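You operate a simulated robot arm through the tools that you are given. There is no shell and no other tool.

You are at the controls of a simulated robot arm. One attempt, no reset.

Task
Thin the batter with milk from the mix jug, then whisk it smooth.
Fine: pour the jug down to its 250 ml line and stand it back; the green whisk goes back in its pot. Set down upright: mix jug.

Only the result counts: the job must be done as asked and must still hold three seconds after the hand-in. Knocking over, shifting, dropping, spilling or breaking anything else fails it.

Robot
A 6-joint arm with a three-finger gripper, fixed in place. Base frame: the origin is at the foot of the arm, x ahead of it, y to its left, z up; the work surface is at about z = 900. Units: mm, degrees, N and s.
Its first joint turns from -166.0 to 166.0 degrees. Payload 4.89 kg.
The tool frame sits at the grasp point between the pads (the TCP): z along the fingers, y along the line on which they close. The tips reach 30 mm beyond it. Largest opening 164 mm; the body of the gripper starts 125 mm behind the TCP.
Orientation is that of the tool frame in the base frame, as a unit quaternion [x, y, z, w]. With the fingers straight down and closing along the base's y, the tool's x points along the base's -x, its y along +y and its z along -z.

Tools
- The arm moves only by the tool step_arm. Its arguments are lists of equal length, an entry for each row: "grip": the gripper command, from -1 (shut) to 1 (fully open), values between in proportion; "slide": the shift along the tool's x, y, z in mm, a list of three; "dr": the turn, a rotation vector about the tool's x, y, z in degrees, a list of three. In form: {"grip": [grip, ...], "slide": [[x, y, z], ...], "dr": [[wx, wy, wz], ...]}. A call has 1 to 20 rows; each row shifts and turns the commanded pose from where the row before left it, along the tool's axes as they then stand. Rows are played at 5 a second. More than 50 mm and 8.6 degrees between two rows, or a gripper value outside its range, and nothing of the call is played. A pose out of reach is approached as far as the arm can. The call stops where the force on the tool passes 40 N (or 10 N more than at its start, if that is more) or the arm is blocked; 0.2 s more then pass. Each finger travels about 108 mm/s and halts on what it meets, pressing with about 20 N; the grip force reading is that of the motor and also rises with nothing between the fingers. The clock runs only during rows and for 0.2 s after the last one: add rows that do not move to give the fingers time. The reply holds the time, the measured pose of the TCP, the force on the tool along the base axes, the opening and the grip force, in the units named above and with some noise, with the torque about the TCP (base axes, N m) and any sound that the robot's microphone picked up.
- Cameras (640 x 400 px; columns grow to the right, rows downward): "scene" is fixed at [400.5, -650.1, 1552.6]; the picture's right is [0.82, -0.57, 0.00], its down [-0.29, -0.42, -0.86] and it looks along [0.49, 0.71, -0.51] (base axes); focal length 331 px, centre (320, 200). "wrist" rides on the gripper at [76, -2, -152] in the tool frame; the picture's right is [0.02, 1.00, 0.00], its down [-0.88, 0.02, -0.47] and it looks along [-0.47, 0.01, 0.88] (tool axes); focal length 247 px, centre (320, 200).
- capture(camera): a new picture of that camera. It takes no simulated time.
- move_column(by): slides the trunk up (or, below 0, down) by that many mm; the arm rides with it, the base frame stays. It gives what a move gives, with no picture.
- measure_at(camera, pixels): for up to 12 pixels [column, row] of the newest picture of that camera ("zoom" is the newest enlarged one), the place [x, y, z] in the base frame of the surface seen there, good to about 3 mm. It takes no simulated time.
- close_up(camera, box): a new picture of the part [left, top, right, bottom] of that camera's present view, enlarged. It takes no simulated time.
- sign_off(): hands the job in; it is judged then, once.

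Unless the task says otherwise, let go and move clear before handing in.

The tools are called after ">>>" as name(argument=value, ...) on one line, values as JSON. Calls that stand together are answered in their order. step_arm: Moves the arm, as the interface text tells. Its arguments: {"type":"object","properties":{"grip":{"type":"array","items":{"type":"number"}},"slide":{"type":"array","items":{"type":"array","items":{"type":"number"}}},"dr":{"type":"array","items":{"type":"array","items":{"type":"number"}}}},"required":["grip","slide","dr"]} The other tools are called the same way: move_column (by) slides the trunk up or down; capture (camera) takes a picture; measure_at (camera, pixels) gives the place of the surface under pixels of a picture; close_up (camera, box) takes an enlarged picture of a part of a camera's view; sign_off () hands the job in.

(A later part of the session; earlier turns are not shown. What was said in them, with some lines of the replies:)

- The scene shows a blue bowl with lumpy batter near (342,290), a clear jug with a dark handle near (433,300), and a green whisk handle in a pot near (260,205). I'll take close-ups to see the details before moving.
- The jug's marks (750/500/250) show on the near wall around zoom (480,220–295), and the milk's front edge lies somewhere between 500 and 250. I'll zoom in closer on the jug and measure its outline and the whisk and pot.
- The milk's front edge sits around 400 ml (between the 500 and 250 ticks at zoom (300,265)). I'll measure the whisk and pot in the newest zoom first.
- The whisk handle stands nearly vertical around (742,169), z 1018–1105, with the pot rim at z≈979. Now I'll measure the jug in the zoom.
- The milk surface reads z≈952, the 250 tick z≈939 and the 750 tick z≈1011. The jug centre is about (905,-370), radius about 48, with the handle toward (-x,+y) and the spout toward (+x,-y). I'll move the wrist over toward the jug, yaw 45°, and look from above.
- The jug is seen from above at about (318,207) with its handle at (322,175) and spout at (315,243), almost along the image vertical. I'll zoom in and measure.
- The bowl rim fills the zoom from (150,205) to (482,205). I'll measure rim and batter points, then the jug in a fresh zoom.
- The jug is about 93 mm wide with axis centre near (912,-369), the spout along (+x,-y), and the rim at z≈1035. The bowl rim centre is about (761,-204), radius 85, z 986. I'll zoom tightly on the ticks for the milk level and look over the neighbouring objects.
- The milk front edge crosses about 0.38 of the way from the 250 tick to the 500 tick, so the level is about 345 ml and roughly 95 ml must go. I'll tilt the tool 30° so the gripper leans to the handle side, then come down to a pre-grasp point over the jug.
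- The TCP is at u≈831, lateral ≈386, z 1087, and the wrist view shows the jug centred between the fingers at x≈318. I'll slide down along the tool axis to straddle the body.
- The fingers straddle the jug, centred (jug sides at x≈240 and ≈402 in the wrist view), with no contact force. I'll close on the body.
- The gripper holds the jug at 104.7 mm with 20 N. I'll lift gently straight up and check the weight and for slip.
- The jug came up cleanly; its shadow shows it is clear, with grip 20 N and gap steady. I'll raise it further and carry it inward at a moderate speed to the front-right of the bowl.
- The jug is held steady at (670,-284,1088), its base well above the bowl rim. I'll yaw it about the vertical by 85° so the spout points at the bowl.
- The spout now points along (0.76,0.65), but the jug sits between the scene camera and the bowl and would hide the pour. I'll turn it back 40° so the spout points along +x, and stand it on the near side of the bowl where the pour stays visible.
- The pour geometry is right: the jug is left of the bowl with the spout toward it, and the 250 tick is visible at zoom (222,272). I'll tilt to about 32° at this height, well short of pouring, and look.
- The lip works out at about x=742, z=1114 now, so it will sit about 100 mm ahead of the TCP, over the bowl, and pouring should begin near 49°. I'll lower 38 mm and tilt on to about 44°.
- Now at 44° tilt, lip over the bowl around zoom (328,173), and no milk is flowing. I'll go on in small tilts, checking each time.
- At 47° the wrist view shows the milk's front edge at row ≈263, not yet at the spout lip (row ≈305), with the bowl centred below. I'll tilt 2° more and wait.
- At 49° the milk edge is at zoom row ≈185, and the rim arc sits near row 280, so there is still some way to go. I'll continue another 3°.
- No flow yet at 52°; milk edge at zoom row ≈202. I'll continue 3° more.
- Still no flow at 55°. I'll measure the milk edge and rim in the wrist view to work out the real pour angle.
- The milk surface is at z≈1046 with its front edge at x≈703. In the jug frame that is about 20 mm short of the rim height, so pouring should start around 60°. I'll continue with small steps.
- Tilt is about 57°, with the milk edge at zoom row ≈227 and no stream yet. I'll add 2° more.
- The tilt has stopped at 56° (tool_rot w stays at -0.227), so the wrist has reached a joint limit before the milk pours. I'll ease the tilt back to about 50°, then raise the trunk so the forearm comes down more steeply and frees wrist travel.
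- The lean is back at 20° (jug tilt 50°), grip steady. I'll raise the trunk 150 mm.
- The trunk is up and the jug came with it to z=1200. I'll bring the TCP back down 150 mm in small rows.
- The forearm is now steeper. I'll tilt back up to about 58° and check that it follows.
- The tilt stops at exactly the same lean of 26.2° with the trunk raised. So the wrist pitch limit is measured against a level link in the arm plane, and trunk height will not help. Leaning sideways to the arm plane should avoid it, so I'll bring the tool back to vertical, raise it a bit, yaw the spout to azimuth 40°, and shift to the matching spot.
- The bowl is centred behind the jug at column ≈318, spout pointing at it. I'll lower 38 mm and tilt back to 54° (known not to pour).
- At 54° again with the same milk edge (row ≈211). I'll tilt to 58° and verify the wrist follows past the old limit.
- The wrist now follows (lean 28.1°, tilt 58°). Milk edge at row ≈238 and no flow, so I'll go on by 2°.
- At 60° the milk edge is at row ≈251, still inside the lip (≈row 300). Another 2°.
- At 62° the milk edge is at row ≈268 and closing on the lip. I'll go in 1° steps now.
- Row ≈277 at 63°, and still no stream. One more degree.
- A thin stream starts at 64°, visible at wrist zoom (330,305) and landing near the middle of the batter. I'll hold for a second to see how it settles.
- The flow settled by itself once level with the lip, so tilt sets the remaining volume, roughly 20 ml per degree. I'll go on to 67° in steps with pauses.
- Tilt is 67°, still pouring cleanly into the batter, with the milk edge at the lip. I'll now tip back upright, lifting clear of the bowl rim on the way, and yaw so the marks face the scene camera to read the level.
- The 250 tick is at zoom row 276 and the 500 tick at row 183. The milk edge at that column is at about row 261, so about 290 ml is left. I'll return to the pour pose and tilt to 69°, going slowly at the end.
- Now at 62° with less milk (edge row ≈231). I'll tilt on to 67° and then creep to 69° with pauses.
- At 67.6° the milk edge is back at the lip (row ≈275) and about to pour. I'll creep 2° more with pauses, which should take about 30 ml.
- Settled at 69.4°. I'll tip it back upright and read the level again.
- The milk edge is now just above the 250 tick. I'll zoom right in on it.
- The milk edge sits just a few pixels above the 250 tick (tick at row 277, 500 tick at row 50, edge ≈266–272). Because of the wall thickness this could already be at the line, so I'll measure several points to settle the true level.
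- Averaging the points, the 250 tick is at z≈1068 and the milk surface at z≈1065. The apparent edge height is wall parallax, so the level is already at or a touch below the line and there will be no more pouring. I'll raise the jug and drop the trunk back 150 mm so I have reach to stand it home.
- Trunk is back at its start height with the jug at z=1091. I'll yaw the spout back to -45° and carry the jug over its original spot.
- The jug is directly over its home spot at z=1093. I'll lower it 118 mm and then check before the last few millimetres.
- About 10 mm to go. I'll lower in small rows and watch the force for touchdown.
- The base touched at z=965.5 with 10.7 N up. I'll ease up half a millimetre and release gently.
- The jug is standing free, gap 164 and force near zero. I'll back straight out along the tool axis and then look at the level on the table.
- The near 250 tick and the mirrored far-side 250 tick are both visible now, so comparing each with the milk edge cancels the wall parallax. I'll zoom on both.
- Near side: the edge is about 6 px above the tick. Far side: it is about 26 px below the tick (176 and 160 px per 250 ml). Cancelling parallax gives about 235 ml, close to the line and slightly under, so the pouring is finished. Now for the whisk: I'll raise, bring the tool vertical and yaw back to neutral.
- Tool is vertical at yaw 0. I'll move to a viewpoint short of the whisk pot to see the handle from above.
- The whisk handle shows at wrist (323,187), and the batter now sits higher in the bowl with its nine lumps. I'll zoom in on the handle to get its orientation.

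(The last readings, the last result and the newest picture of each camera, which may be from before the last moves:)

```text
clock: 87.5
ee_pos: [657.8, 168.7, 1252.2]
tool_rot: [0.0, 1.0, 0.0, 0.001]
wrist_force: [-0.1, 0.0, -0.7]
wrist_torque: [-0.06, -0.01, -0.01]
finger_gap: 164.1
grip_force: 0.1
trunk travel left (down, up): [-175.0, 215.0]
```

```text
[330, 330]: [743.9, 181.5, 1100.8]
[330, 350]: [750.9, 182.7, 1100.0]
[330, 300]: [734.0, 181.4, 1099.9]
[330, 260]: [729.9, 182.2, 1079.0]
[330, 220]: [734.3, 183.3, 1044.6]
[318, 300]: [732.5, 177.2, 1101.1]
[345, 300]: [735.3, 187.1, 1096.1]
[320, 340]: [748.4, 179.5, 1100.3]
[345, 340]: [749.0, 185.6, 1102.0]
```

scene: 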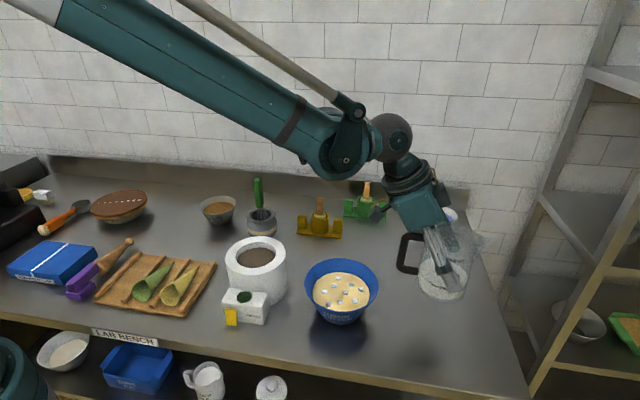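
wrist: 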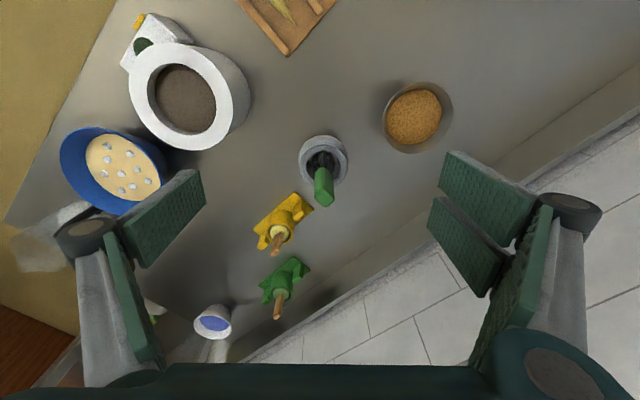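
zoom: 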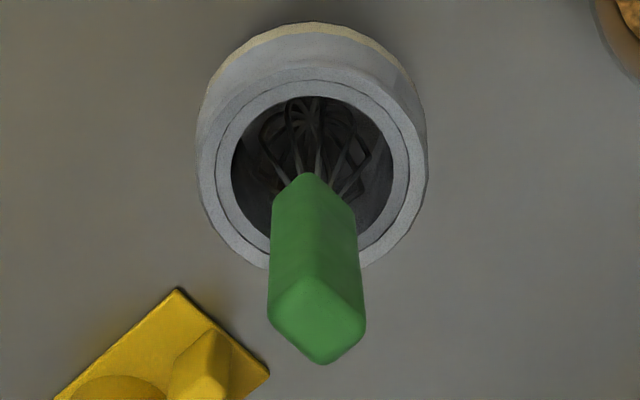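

The handle's top is a square turned 45°, about 20 mm a side, centred near (740,176.5), z 1018–1102. I'll check the heights of the nearby tamper sticks before choosing the finger side.

>>> measure_at(camera="wrist", pixels=[[277, 238], [274, 247], [290, 205], [278, 310], [283, 265], [415, 115], [323, 150]])

>>> close_up(camera="wrist", box=[55, 115, 185, 225])

>>> measure_at(camera="zoom", pixels=[[260, 180], [320, 220], [380, 300], [300, 300], [400, 180], [240, 250], [350, 150], [330, 270], [40, 200], [300, 20], [540, 220], [330, 375]])

```text
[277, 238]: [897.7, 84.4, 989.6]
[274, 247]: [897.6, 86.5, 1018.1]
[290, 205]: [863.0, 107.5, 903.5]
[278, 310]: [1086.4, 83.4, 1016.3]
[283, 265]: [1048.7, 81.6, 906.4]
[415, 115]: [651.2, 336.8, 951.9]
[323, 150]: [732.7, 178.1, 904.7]
```

```text
3.64 times, centred on (120, 170) of wrist
```

zoom: 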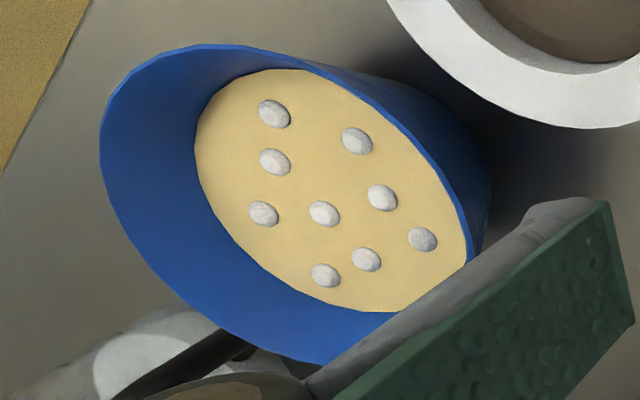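

```text
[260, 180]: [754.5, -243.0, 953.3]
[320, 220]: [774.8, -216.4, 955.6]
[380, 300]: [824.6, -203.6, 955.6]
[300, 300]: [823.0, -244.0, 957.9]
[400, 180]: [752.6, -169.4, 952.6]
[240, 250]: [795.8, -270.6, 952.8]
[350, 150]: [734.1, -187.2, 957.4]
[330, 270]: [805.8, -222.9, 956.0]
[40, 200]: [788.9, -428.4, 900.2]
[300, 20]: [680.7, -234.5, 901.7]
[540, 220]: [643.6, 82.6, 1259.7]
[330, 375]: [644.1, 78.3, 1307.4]
```

The surroundings are low and far enough away, and the batter surface is now z≈954. I'll move over the whisk, yaw 45° to match the handle faces, narrow the fingers to about 82 mm and descend part way.

>>> step_arm(grip=[0.5, 0.2, 0, 0, 0, 0, 0, 0, 0, 0, 0, 0], slide=[[-41, 4, 0], [-41.2, 3.8, 0], [0, 0, 0], [0, 0, 0], [0, 0, 0], [0, 0, 0], [0, 0, 0], [0, 0, 0], [0, 0, 34], [0, 0, 34], [0, 0, 34], [0, 0, 0]], dr=[[0, 0, 0], [0, 0, 0], [0, 0, 7.5], [0, 0, 7.5], [0, 0, 7.5], [0, 0, 7.5], [0, 0, 7.5], [0, 0, 7.5], [0, 0, 0], [0, 0, 0], [0, 0, 0], [0, 0, 0]])

>>> capture(camera="wrist")

>>> close_up(camera="scene", box=[210, 130, 320, 250])

```text
clock: 90.1
ee_pos: [742.4, 178.1, 1149.6]
tool_rot: [0.383, 0.924, 0.0, -0.001]
wrist_force: [0.0, -0.2, -0.5]
wrist_torque: [0.0, 0.07, 0.0]
finger_gap: 82.2
grip_force: 0.0
trunk travel left (down, up): [-175.0, 215.0]
```

```text
taken
```

wrist: 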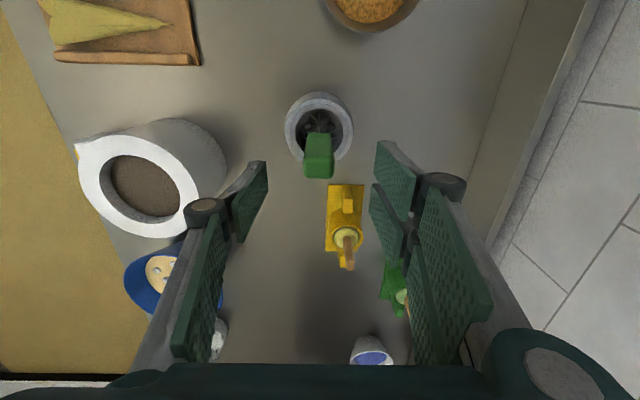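

```text
3.33 times, centred on (265, 190) of scene
```

zoom: 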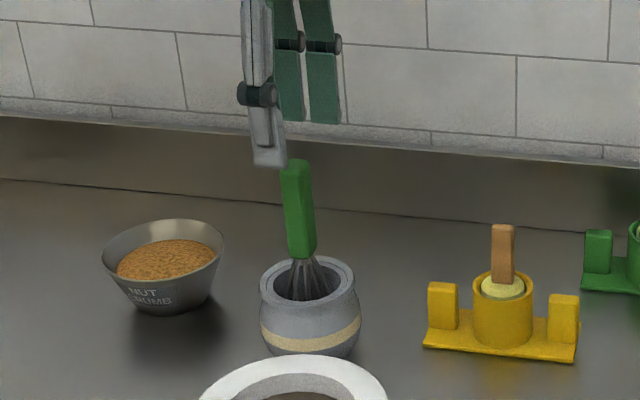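

The handle is centred between the fingers at column ≈319 and squared up with them. I'll descend 82 mm to grip it at z≈1068.

>>> step_arm(grip=[0, 0, 0, 0, 0], slide=[[0, 0, 22], [0, 0, 22], [0, 0, 22], [0, 0, 16], [0, 0, 0]], dr=[[0, 0, 0], [0, 0, 0], [0, 0, 0], [0, 0, 0], [0, 0, 0]])

>>> capture(camera="wrist")

>>> close_up(camera="scene", box=[210, 130, 320, 250])

```text
clock: 91.3
ee_pos: [741.6, 175.8, 1068.7]
tool_rot: [0.383, 0.924, 0.0, 0.0]
wrist_force: [0.0, 0.5, -0.3]
wrist_torque: [0.03, 0.01, 0.01]
finger_gap: 82.0
grip_force: 0.0
trunk travel left (down, up): [-175.0, 215.0]
```

```text
taken
```

wrist: 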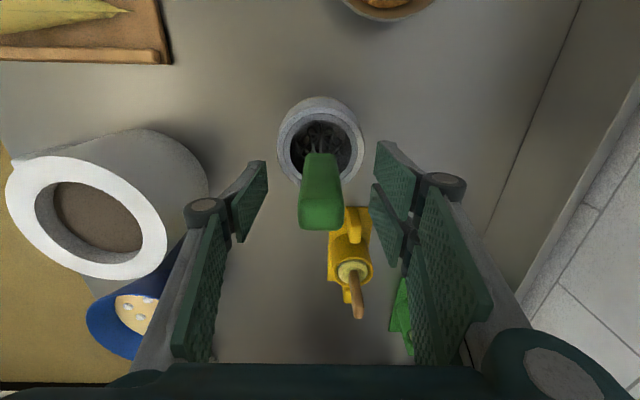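

```text
3.33 times, centred on (265, 190) of scene
```

zoom: 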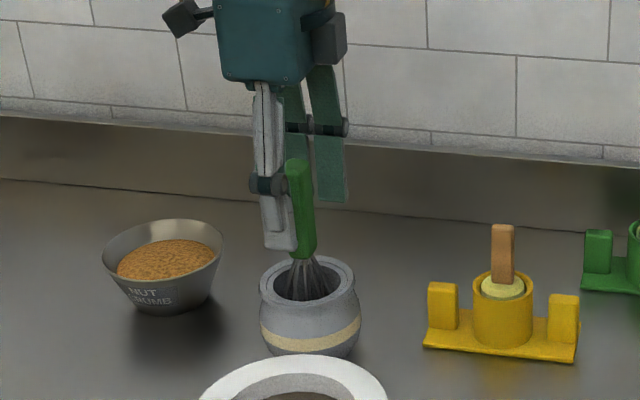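

The fingers straddle the handle (rows 155–230, TCP at ≈193). I'll close on it.

>>> step_arm(grip=[-0.4, -0.7, -1, -1, -1, -1], slide=[[0, 0, 0], [0, 0, 0], [0, 0, 0], [0, 0, 0], [0, 0, 0], [0, 0, 0]], dr=[[0, 0, 0], [0, 0, 0], [0, 0, 0], [0, 0, 0], [0, 0, 0], [0, 0, 0]])

>>> capture(camera="wrist")

>>> close_up(camera="scene", box=[210, 130, 320, 250])

```text
clock: 92.7
ee_pos: [741.5, 176.7, 1067.5]
tool_rot: [0.383, 0.924, -0.001, -0.001]
wrist_force: [-1.1, 0.1, 0.5]
wrist_torque: [0.02, -0.02, -0.01]
finger_gap: 27.3
grip_force: 20.2
trunk travel left (down, up): [-175.0, 215.0]
```

```text
taken
```

wrist: 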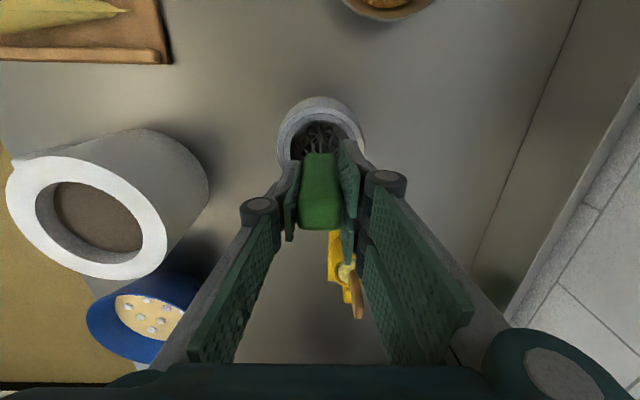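

```text
3.33 times, centred on (265, 190) of scene
```

zoom: 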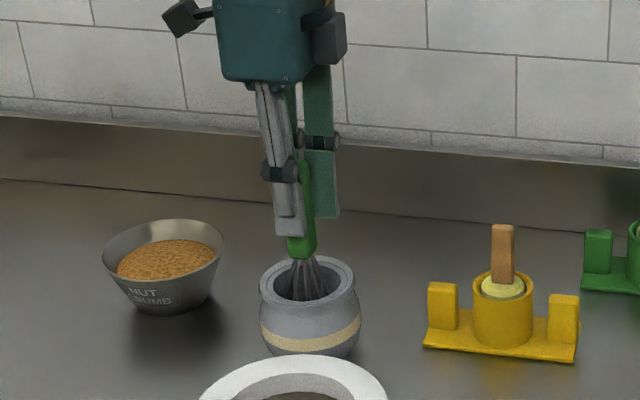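

The whisk is gripped at 27.3 mm with 20 N. I'll lift it straight up out of the pot.

>>> step_arm(grip=[-1, -1, -1, -1, -1, -1, -1], slide=[[0, 0, -10], [0, 0, -20], [0, 0, -30], [0, 0, -35], [0, 0, -35], [0, 0, -20], [0, 0, 0]], dr=[[0, 0, 0], [0, 0, 0], [0, 0, 0], [0, 0, 0], [0, 0, 0], [0, 0, 0], [0, 0, 0]])

>>> close_up(camera="scene", box=[200, 60, 320, 250])

```text
clock: 94.3
ee_pos: [742.4, 177.2, 1218.6]
tool_rot: [0.382, 0.924, 0.0, 0.001]
wrist_force: [0.6, -1.0, -1.0]
wrist_torque: [0.0, -0.02, -0.01]
finger_gap: 27.7
grip_force: 20.4
trunk travel left (down, up): [-175.0, 215.0]
```

```text
2.11 times, centred on (260, 155) of scene
```

zoom: 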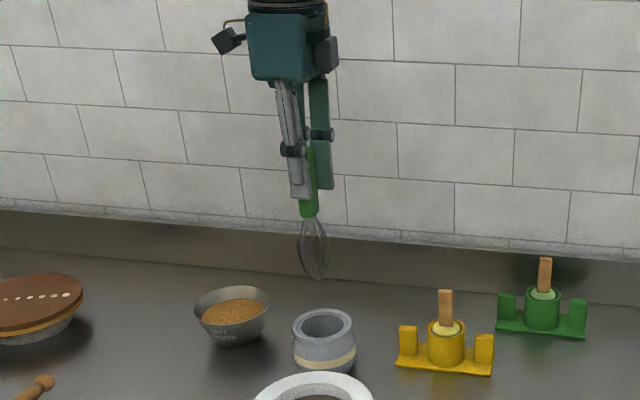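

The whisk is out cleanly; its tip is about 158 mm below the TCP and the balloon is about 40 mm wide. The refined bowl centre is (765.5,-207). I'll carry the whisk over there at this height.

>>> step_arm(grip=[-1, -1, -1, -1, -1, -1, -1, -1, -1, -1, -1, -1], slide=[[-14, -12.4, 0], [-28, -24.8, 0], [-28, -24.8, 0], [-28, -24.8, 0], [-28, -24.8, 0], [-28, -24.8, 0], [-28, -24.8, 0], [-28, -24.8, 0], [-28, -24.8, 0], [-28, -24.8, 0], [-22.1, -19.3, 0], [0, 0, 0]], dr=[[0, 0, 0], [0, 0, 0], [0, 0, 0], [0, 0, 0], [0, 0, 0], [0, 0, 0], [0, 0, 0], [0, 0, 0], [0, 0, 0], [0, 0, 0], [0, 0, 0], [0, 0, 0]])

>>> capture(camera="wrist")

>>> close_up(camera="scene", box=[260, 150, 420, 340])

```text
clock: 96.9
ee_pos: [769.1, -207.4, 1220.0]
tool_rot: [0.383, 0.924, 0.0, 0.001]
wrist_force: [0.4, -0.2, -0.8]
wrist_torque: [0.08, 0.0, 0.02]
finger_gap: 27.1
grip_force: 19.9
trunk travel left (down, up): [-175.0, 215.0]
```

```text
taken
```

wrist: 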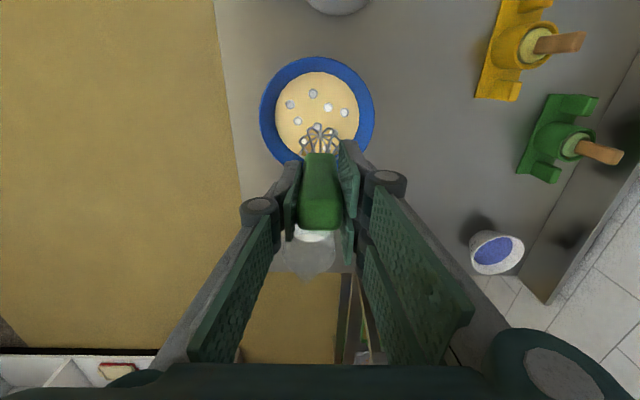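

```text
2.11 times, centred on (340, 245) of scene
```

zoom: 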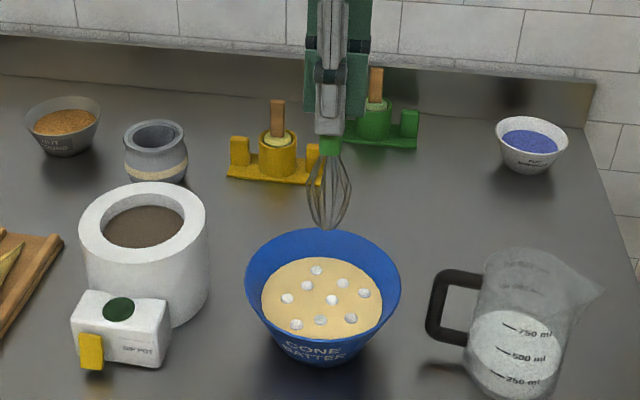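

The whisk tip at scene zoom (328,229) is lined up over the bowl. I'll lower it slowly into the batter to about 15 mm above the bowl floor, watching the force.

>>> step_arm(grip=[-1, -1, -1, -1, -1, -1, -1, -1, -1, -1, -1, -1], slide=[[0, 0, 15], [0, 0, 20], [0, 0, 20], [0, 0, 20], [0, 0, 15], [0, 0, 10], [0, 0, 10], [0, 0, 10], [0, 0, 10], [0, 0, 8], [0, 0, 5], [0, 0, 0]], dr=[[0, 0, 0], [0, 0, 0], [0, 0, 0], [0, 0, 0], [0, 0, 0], [0, 0, 0], [0, 0, 0], [0, 0, 0], [0, 0, 0], [0, 0, 0], [0, 0, 0], [0, 0, 0]])

>>> close_up(camera="scene", box=[280, 200, 410, 330])

>>> capture(camera="wrist")

```text
clock: 99.5
ee_pos: [765.8, -206.9, 1075.5]
tool_rot: [0.383, 0.924, 0.0, 0.0]
wrist_force: [0.0, 0.2, -0.4]
wrist_torque: [0.02, 0.01, -0.01]
finger_gap: 27.6
grip_force: 20.1
trunk travel left (down, up): [-175.0, 215.0]
```

```text
3.08 times, centred on (345, 265) of scene
```

zoom: 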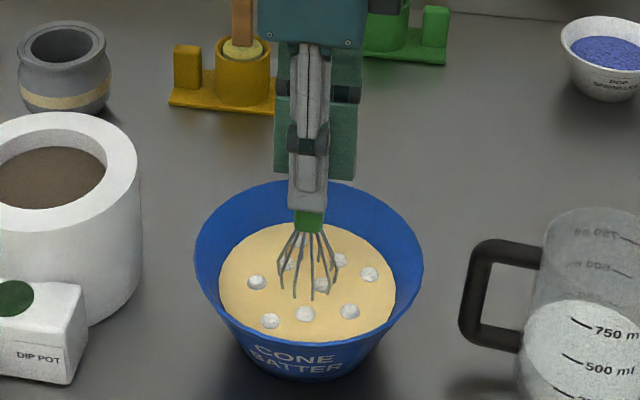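

```text
taken
```

wrist: 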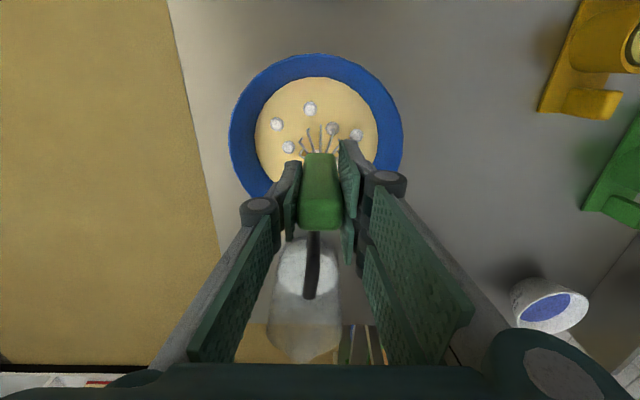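

The whisk is in the batter with no contact force. I'll start whisking with two circles of 25 mm radius.

>>> step_arm(grip=[-1, -1, -1, -1, -1, -1, -1, -1, -1, -1, -1, -1, -1, -1, -1, -1, -1, -1, -1, -1], slide=[[12, 0, 0], [13, 0, 0], [-5.85, 16.07, 0], [-14.81, 8.55, 0], [-16.84, -2.97, 0], [-10.99, -13.1, 0], [0, -17.1, 0], [10.99, -13.1, 0], [16.84, -2.97, 0], [14.81, 8.55, 0], [5.85, 16.07, 0], [-5.85, 16.07, 0], [-14.81, 8.55, 0], [-16.84, -2.97, 0], [-10.99, -13.1, 0], [0, -17.1, 0], [10.99, -13.1, 0], [16.84, -2.97, 0], [14.81, 8.55, 0], [5.85, 16.07, 0]], dr=[[0, 0, 0], [0, 0, 0], [0, 0, 0], [0, 0, 0], [0, 0, 0], [0, 0, 0], [0, 0, 0], [0, 0, 0], [0, 0, 0], [0, 0, 0], [0, 0, 0], [0, 0, 0], [0, 0, 0], [0, 0, 0], [0, 0, 0], [0, 0, 0], [0, 0, 0], [0, 0, 0], [0, 0, 0], [0, 0, 0]])

>>> close_up(camera="scene", box=[280, 200, 410, 330])

```text
clock: 103.7
ee_pos: [748.6, -188.3, 1074.4]
tool_rot: [0.382, 0.924, 0.001, 0.0]
wrist_force: [-0.4, -0.4, -1.1]
wrist_torque: [0.06, -0.11, -0.02]
finger_gap: 27.2
grip_force: 20.2
trunk travel left (down, up): [-175.0, 215.0]
```

```text
3.08 times, centred on (345, 265) of scene
```

zoom: 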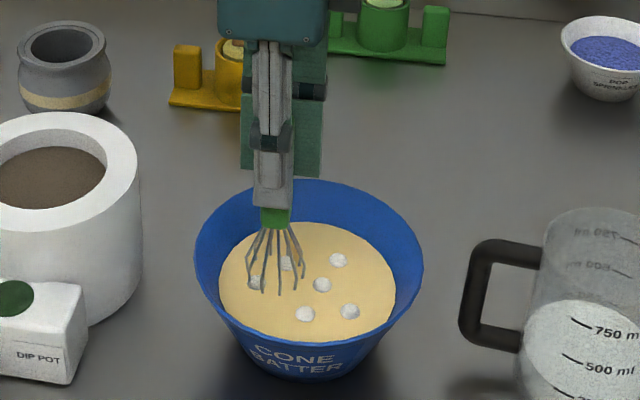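

It is working: about six lumps are left of nine. I'll continue with two more circles.

>>> step_arm(grip=[-1, -1, -1, -1, -1, -1, -1, -1, -1, -1, -1, -1, -1, -1, -1, -1, -1, -1], slide=[[-5.85, 16.07, 0], [-14.81, 8.55, 0], [-16.84, -2.97, 0], [-10.99, -13.1, 0], [0, -17.1, 0], [10.99, -13.1, 0], [16.84, -2.97, 0], [14.81, 8.55, 0], [5.85, 16.07, 0], [-5.85, 16.07, 0], [-14.81, 8.55, 0], [-16.84, -2.97, 0], [-10.99, -13.1, 0], [0, -17.1, 0], [10.99, -13.1, 0], [16.84, -2.97, 0], [14.81, 8.55, 0], [5.85, 16.07, 0]], dr=[[0, 0, 0], [0, 0, 0], [0, 0, 0], [0, 0, 0], [0, 0, 0], [0, 0, 0], [0, 0, 0], [0, 0, 0], [0, 0, 0], [0, 0, 0], [0, 0, 0], [0, 0, 0], [0, 0, 0], [0, 0, 0], [0, 0, 0], [0, 0, 0], [0, 0, 0], [0, 0, 0]])

>>> close_up(camera="scene", box=[280, 200, 410, 330])

```text
clock: 107.5
ee_pos: [747.1, -189.7, 1074.4]
tool_rot: [0.382, 0.924, 0.0, 0.0]
wrist_force: [-0.3, 0.5, -0.7]
wrist_torque: [0.08, -0.09, -0.01]
finger_gap: 27.5
grip_force: 19.9
trunk travel left (down, up): [-175.0, 215.0]
```

```text
3.08 times, centred on (345, 265) of scene
```

zoom: 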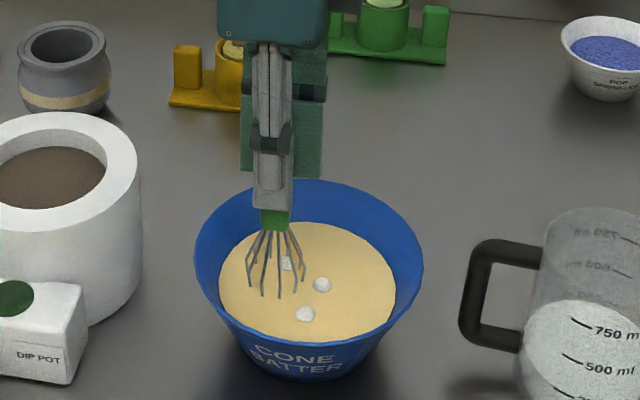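

Three lumps remain, at zoom (286,263), (322,284) and (305,313). I'll keep going for two more circles.

>>> step_arm(grip=[-1, -1, -1, -1, -1, -1, -1, -1, -1, -1, -1, -1, -1, -1, -1, -1, -1, -1], slide=[[-5.85, 16.07, 0], [-14.81, 8.55, 0], [-16.84, -2.97, 0], [-10.99, -13.1, 0], [0, -17.1, 0], [10.99, -13.1, 0], [16.84, -2.97, 0], [14.81, 8.55, 0], [5.85, 16.07, 0], [-5.85, 16.07, 0], [-14.81, 8.55, 0], [-16.84, -2.97, 0], [-10.99, -13.1, 0], [0, -17.1, 0], [10.99, -13.1, 0], [16.84, -2.97, 0], [14.81, 8.55, 0], [5.85, 16.07, 0]], dr=[[0, 0, 0], [0, 0, 0], [0, 0, 0], [0, 0, 0], [0, 0, 0], [0, 0, 0], [0, 0, 0], [0, 0, 0], [0, 0, 0], [0, 0, 0], [0, 0, 0], [0, 0, 0], [0, 0, 0], [0, 0, 0], [0, 0, 0], [0, 0, 0], [0, 0, 0], [0, 0, 0]])

>>> close_up(camera="scene", box=[280, 200, 410, 330])

```text
clock: 111.3
ee_pos: [748.2, -188.3, 1073.8]
tool_rot: [0.382, 0.924, 0.0, 0.0]
wrist_force: [0.1, -1.2, -0.4]
wrist_torque: [0.03, -0.1, 0.01]
finger_gap: 27.3
grip_force: 19.9
trunk travel left (down, up): [-175.0, 215.0]
```

```text
3.08 times, centred on (345, 265) of scene
```

zoom: 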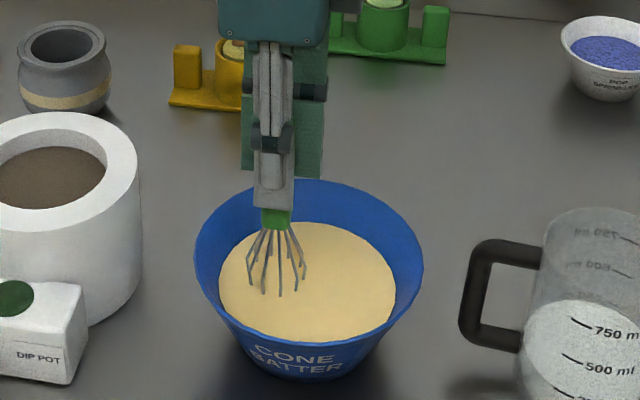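

The batter looks smooth with no lumps visible. I'll do one more circle for good measure, return to the centre and lift slowly, pausing above the bowl so the whisk can drip.

>>> step_arm(grip=[-1, -1, -1, -1, -1, -1, -1, -1, -1, -1, -1, -1, -1, -1, -1, -1, -1, -1, -1, -1], slide=[[-5.85, 16.07, 0], [-14.81, 8.55, 0], [-16.84, -2.97, 0], [-10.99, -13.1, 0], [0, -17.1, 0], [10.99, -13.1, 0], [16.84, -2.97, 0], [14.81, 8.55, 0], [5.85, 16.07, 0], [-12.5, 0, 0], [-12.5, 0, 0], [0, 0, -5], [0, 0, -8], [0, 0, -8], [0, 0, -8], [0, 0, -8], [0, 0, -8], [0, 0, -8], [0, 0, -5], [0, 0, 0]], dr=[[0, 0, 0], [0, 0, 0], [0, 0, 0], [0, 0, 0], [0, 0, 0], [0, 0, 0], [0, 0, 0], [0, 0, 0], [0, 0, 0], [0, 0, 0], [0, 0, 0], [0, 0, 0], [0, 0, 0], [0, 0, 0], [0, 0, 0], [0, 0, 0], [0, 0, 0], [0, 0, 0], [0, 0, 0], [0, 0, 0]])

>>> close_up(camera="scene", box=[280, 200, 410, 330])

```text
clock: 115.5
ee_pos: [766.1, -205.1, 1134.7]
tool_rot: [0.383, 0.924, 0.0, 0.0]
wrist_force: [-0.7, 0.2, -0.1]
wrist_torque: [-0.01, -0.01, 0.0]
finger_gap: 27.3
grip_force: 20.2
trunk travel left (down, up): [-175.0, 215.0]
```

```text
3.08 times, centred on (345, 265) of scene
```

zoom: 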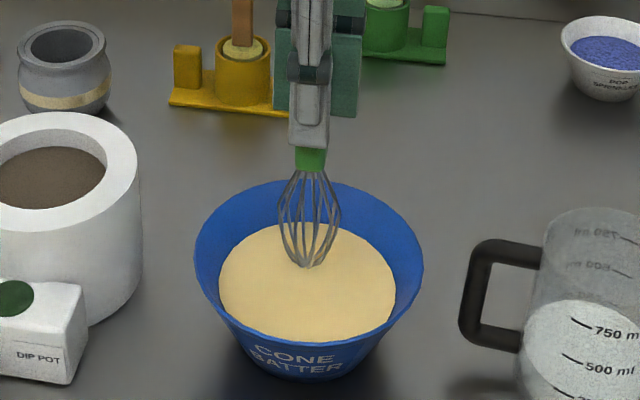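

The whisk is out of the smooth batter with its tip at zoom (307,266). I'll hold about 3 s for drips, then lift.

>>> step_arm(grip=[-1, -1, -1, -1, -1, -1, -1, -1, -1, -1, -1, -1, -1, -1, -1, -1, -1, -1, -1, -1], slide=[[0, 0, 0], [0, 0, 0], [0, 0, 0], [0, 0, 0], [0, 0, 0], [0, 0, 0], [0, 0, 0], [0, 0, 0], [0, 0, 0], [0, 0, 0], [0, 0, 0], [0, 0, 0], [0, 0, 0], [0, 0, 0], [0, 0, 0], [0, 0, -15], [0, 0, -20], [0, 0, -25], [0, 0, -25], [0, 0, 0]], dr=[[0, 0, 0], [0, 0, 0], [0, 0, 0], [0, 0, 0], [0, 0, 0], [0, 0, 0], [0, 0, 0], [0, 0, 0], [0, 0, 0], [0, 0, 0], [0, 0, 0], [0, 0, 0], [0, 0, 0], [0, 0, 0], [0, 0, 0], [0, 0, 0], [0, 0, 0], [0, 0, 0], [0, 0, 0], [0, 0, 0]])

>>> close_up(camera="scene", box=[280, 180, 410, 330])

```text
clock: 119.7
ee_pos: [766.3, -205.9, 1218.6]
tool_rot: [0.382, 0.924, 0.001, 0.001]
wrist_force: [0.8, 0.0, -0.5]
wrist_torque: [-0.03, 0.01, -0.02]
finger_gap: 27.5
grip_force: 19.6
trunk travel left (down, up): [-175.0, 215.0]
```

```text
2.67 times, centred on (345, 255) of scene
```

zoom: 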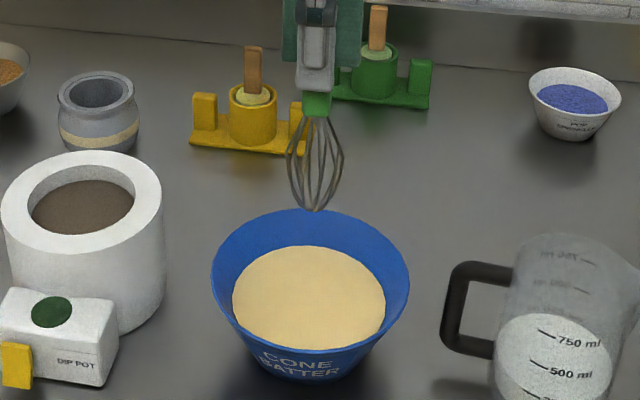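

The batter is smooth, with nothing dripped on the bench around it. I'll retrace the exact path back over the whisk pot.

>>> step_arm(grip=[-1, -1, -1, -1, -1, -1, -1, -1, -1, -1, -1, -1, -1], slide=[[14, 12.4, 0], [28, 24.8, 0], [28, 24.8, 0], [28, 24.8, 0], [28, 24.8, 0], [28, 24.8, 0], [28, 24.8, 0], [28, 24.8, 0], [28, 24.8, 0], [28, 24.8, 0], [22.1, 19.3, 0], [0, 0, 0], [0, 0, 0]], dr=[[0, 0, 0], [0, 0, 0], [0, 0, 0], [0, 0, 0], [0, 0, 0], [0, 0, 0], [0, 0, 0], [0, 0, 0], [0, 0, 0], [0, 0, 0], [0, 0, 0], [0, 0, 0], [0, 0, 0]])

>>> capture(camera="wrist")

>>> close_up(camera="scene", box=[200, 80, 320, 250])

```text
clock: 122.5
ee_pos: [744.4, 177.8, 1218.7]
tool_rot: [0.383, 0.924, 0.0, 0.0]
wrist_force: [0.4, 1.1, -1.3]
wrist_torque: [-0.05, -0.01, -0.01]
finger_gap: 27.4
grip_force: 20.2
trunk travel left (down, up): [-175.0, 215.0]
```

```text
taken
```

wrist: 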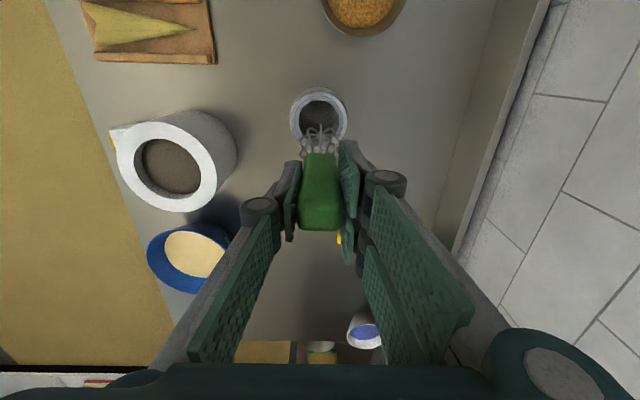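

```text
2.35 times, centred on (260, 165) of scene
```

zoom: 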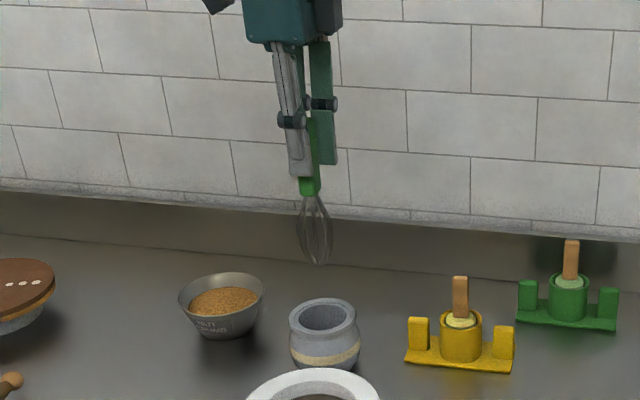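

The empty pot mouth is visible at wrist (319,115). I'll zoom and measure its rim to confirm the whisk is centred before lowering.

>>> close_up(camera="wrist", box=[275, 75, 365, 165])

>>> close_up(camera="scene", box=[235, 195, 290, 245])

>>> measure_at(camera="zoom", pixels=[[185, 150], [425, 150], [300, 100], [310, 215], [225, 110], [390, 105], [220, 190], [400, 190], [310, 150]])

```text
4.44 times, centred on (320, 120) of wrist
```

zoom: 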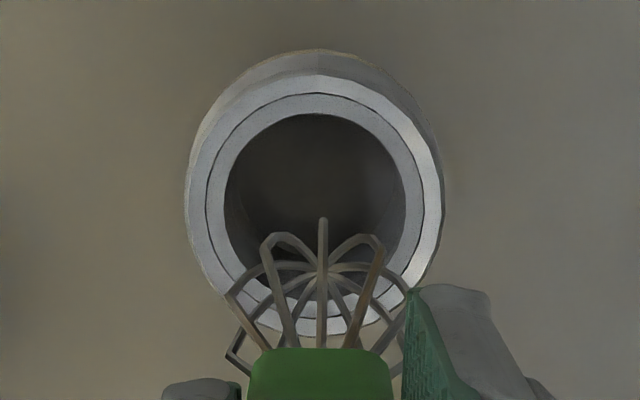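

```text
8.00 times, centred on (262, 220) of scene
```

zoom: 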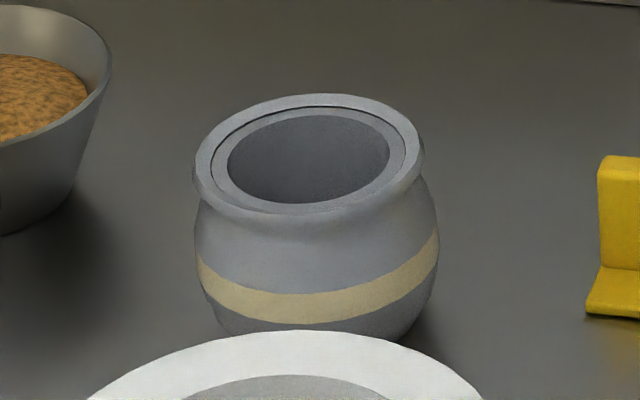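

```text
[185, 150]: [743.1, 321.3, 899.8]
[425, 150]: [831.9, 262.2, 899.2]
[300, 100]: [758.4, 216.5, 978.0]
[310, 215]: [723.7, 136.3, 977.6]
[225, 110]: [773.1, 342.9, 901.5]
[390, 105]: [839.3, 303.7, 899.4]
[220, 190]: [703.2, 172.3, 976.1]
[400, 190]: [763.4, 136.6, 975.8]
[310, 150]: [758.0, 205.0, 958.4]
```

The rim midpoint measures (741,176.4), so the whisk is centred within a few mm and the mouth leaves about 9 mm clearance. I'll lower it into the pot.

>>> step_arm(grip=[-1, -1, -1, -1, -1, -1, -1, -1, -1, -1, -1], slide=[[0, 0, 15], [0, 0, 20], [0, 0, 20], [0, 0, 20], [0, 0, 20], [0, 0, 20], [0, 0, 15], [0, 0, 10], [0, 0, 5], [0, 0, 2], [0, 0, 0]], dr=[[0, 0, 0], [0, 0, 0], [0, 0, 0], [0, 0, 0], [0, 0, 0], [0, 0, 0], [0, 0, 0], [0, 0, 0], [0, 0, 0], [0, 0, 0], [0, 0, 0]])

>>> close_up(camera="scene", box=[210, 130, 320, 250])

>>> capture(camera="wrist")

```text
clock: 124.9
ee_pos: [743.9, 178.9, 1071.3]
tool_rot: [0.382, 0.924, 0.0, 0.0]
wrist_force: [-0.8, -0.3, -0.7]
wrist_torque: [0.01, -0.03, -0.01]
finger_gap: 27.6
grip_force: 20.1
trunk travel left (down, up): [-175.0, 215.0]
```

```text
3.33 times, centred on (265, 190) of scene
```

zoom: 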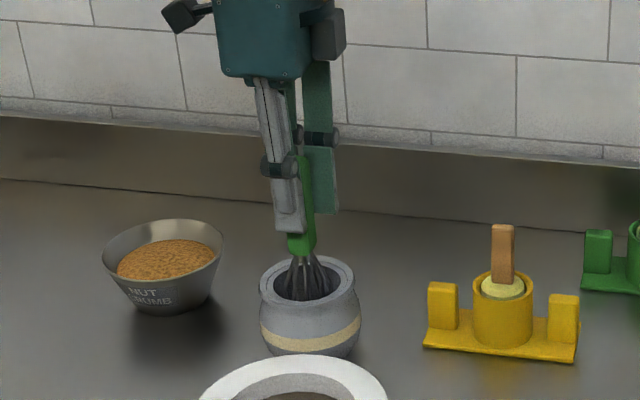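

```text
taken
```

wrist: 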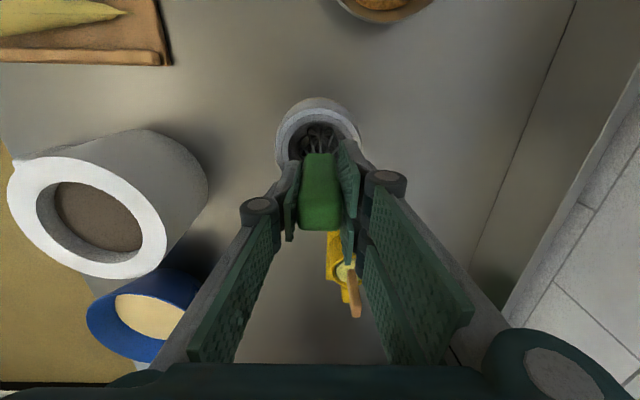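

The whisk is inside the pot, at z=1071, about 3 mm off along the tool's y compared with the pick pose. I'll correct that and lower the last few millimetres.

>>> step_arm(grip=[-1, -1, -1, -1, -1], slide=[[0, -1.5, 0], [0, -1, 0], [0, 0, 1], [0, 0, 1], [0, 0, 0]], dr=[[0, 0, 0], [0, 0, 0], [0, 0, 0], [0, 0, 0], [0, 0, 0]])

```text
clock: 126.1
ee_pos: [739.6, 175.5, 1069.5]
tool_rot: [0.382, 0.924, 0.0, 0.0]
wrist_force: [0.4, 0.6, 9.3]
wrist_torque: [0.05, -0.21, 0.02]
finger_gap: 27.7
grip_force: 20.7
trunk travel left (down, up): [-175.0, 215.0]
```

The whisk has touched the pot floor (9.3 N up at z=1069.5). I'll ease up slightly and open the fingers gently.

>>> step_arm(grip=[-1, -0.64, -0.6, -0.5, -0.3, 0, 0, 0], slide=[[0, 0, -0.7], [0, 0, 0], [0, 0, 0], [0, 0, 0], [0, 0, 0], [0, 0, 0], [0, 0, 0], [0, 0, 0]], dr=[[0, 0, 0], [0, 0, 0], [0, 0, 0], [0, 0, 0], [0, 0, 0], [0, 0, 0], [0, 0, 0], [0, 0, 0]])

>>> capture(camera="wrist")

>>> close_up(camera="scene", box=[210, 130, 320, 250])

```text
clock: 127.9
ee_pos: [740.6, 175.7, 1069.0]
tool_rot: [0.383, 0.924, 0.001, -0.001]
wrist_force: [-0.1, -0.2, 0.4]
wrist_torque: [0.0, -0.02, -0.01]
finger_gap: 81.8
grip_force: 0.2
trunk travel left (down, up): [-175.0, 215.0]
```

```text
taken
```

wrist: 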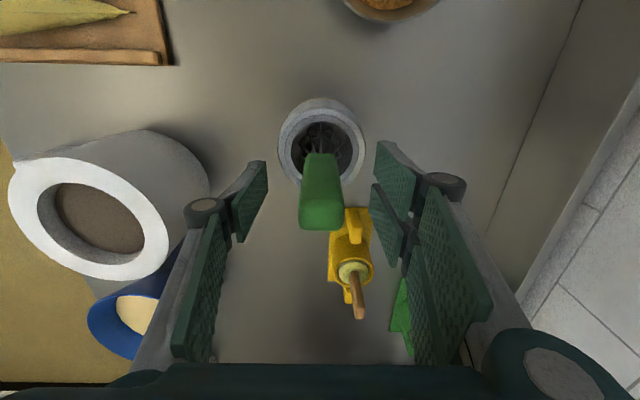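

```text
3.33 times, centred on (265, 190) of scene
```

zoom: 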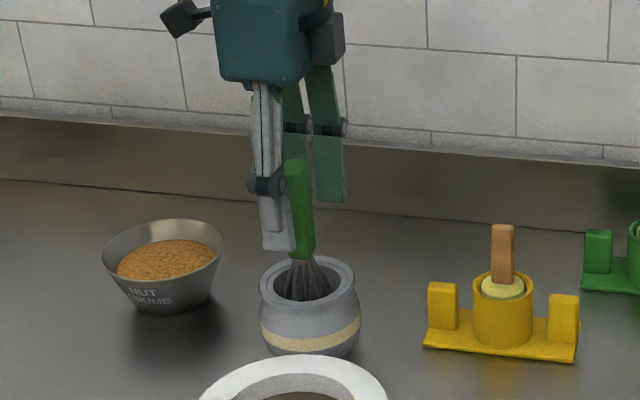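

The whisk stands upright in its pot, free of the fingers, and looks as it did at the start. I'll back straight up.

>>> step_arm(grip=[0, 0, 0, 0, 0, 0, 0, 0], slide=[[0, 0, -10], [0, 0, -20], [0, 0, -30], [0, 0, -35], [0, 0, -40], [0, 0, -40], [0, 0, -20], [0, 0, 0]], dr=[[0, 0, 0], [0, 0, 0], [0, 0, 0], [0, 0, 0], [0, 0, 0], [0, 0, 0], [0, 0, 0], [0, 0, 0]])

>>> capture(camera="scene")

>>> close_up(camera="scene", box=[225, 160, 300, 245])

>>> close_up(camera="scene", box=[385, 262, 481, 352])

```text
clock: 129.7
ee_pos: [741.4, 177.9, 1264.8]
tool_rot: [0.383, 0.924, 0.001, 0.0]
wrist_force: [-0.3, -0.3, 0.7]
wrist_torque: [-0.01, -0.04, -0.01]
finger_gap: 82.0
grip_force: 0.1
trunk travel left (down, up): [-175.0, 215.0]
```

```text
taken
```

scene: 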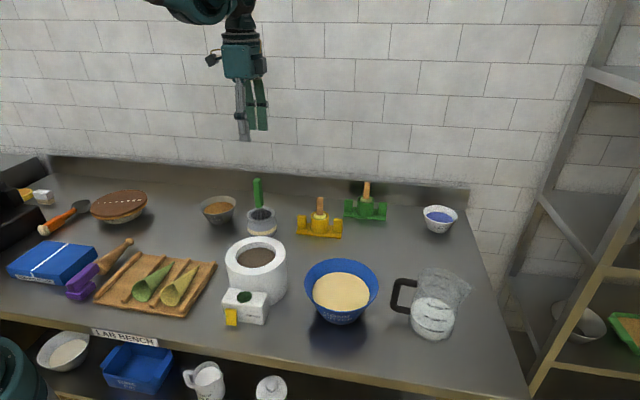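

```text
4.71 times, centred on (262, 202) of scene
```

zoom: 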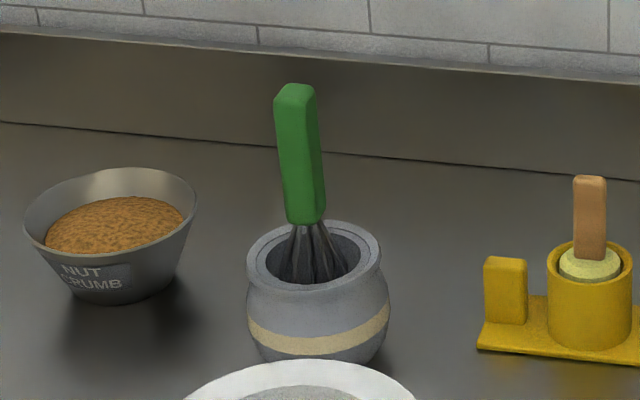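

```text
4.44 times, centred on (433, 307) of scene
```

zoom: 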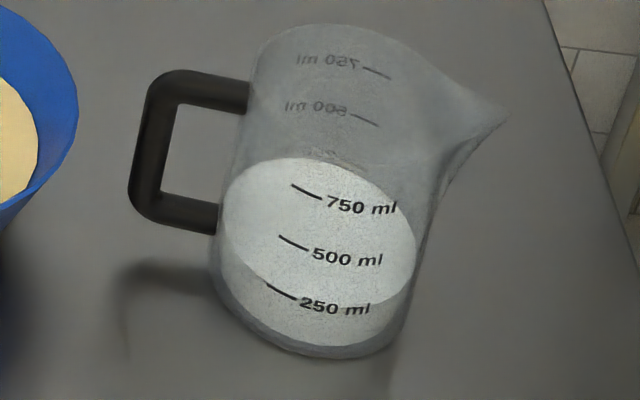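

The last pictures show a smooth batter at (341,292) with no lumps, and the green whisk upright in its pot at (258,195). The mix jug stands upright at its original spot with the milk about at the 250 ml line, the bench is clean and the gripper is clear. I'm handing in.

>>> sign_off()

```text
The job is handed in.
```

The job is handed in: the batter is thinned and whisked smooth. The one doubtful point is the milk level, which may be slightly under the 250 ml line.

- **Milk:** I poured the jug down in stages. My best reading afterwards was about 235 ml; an earlier reading with the jug still in the gripper came out around 225–230 ml. The wall of the jug makes the line hard to read exactly, and I could not put any milk back.
- **Jug:** It stands upright within about 4 mm of where it started.
- **Batter:** All nine lumps were gone after six circles, and I did one more to be sure.
- **Whisk:** The green whisk is upright in its pot, as at the start.
- **Bench:** The last pictures show no spills and nothing else moved. The gripper is empty and clear.
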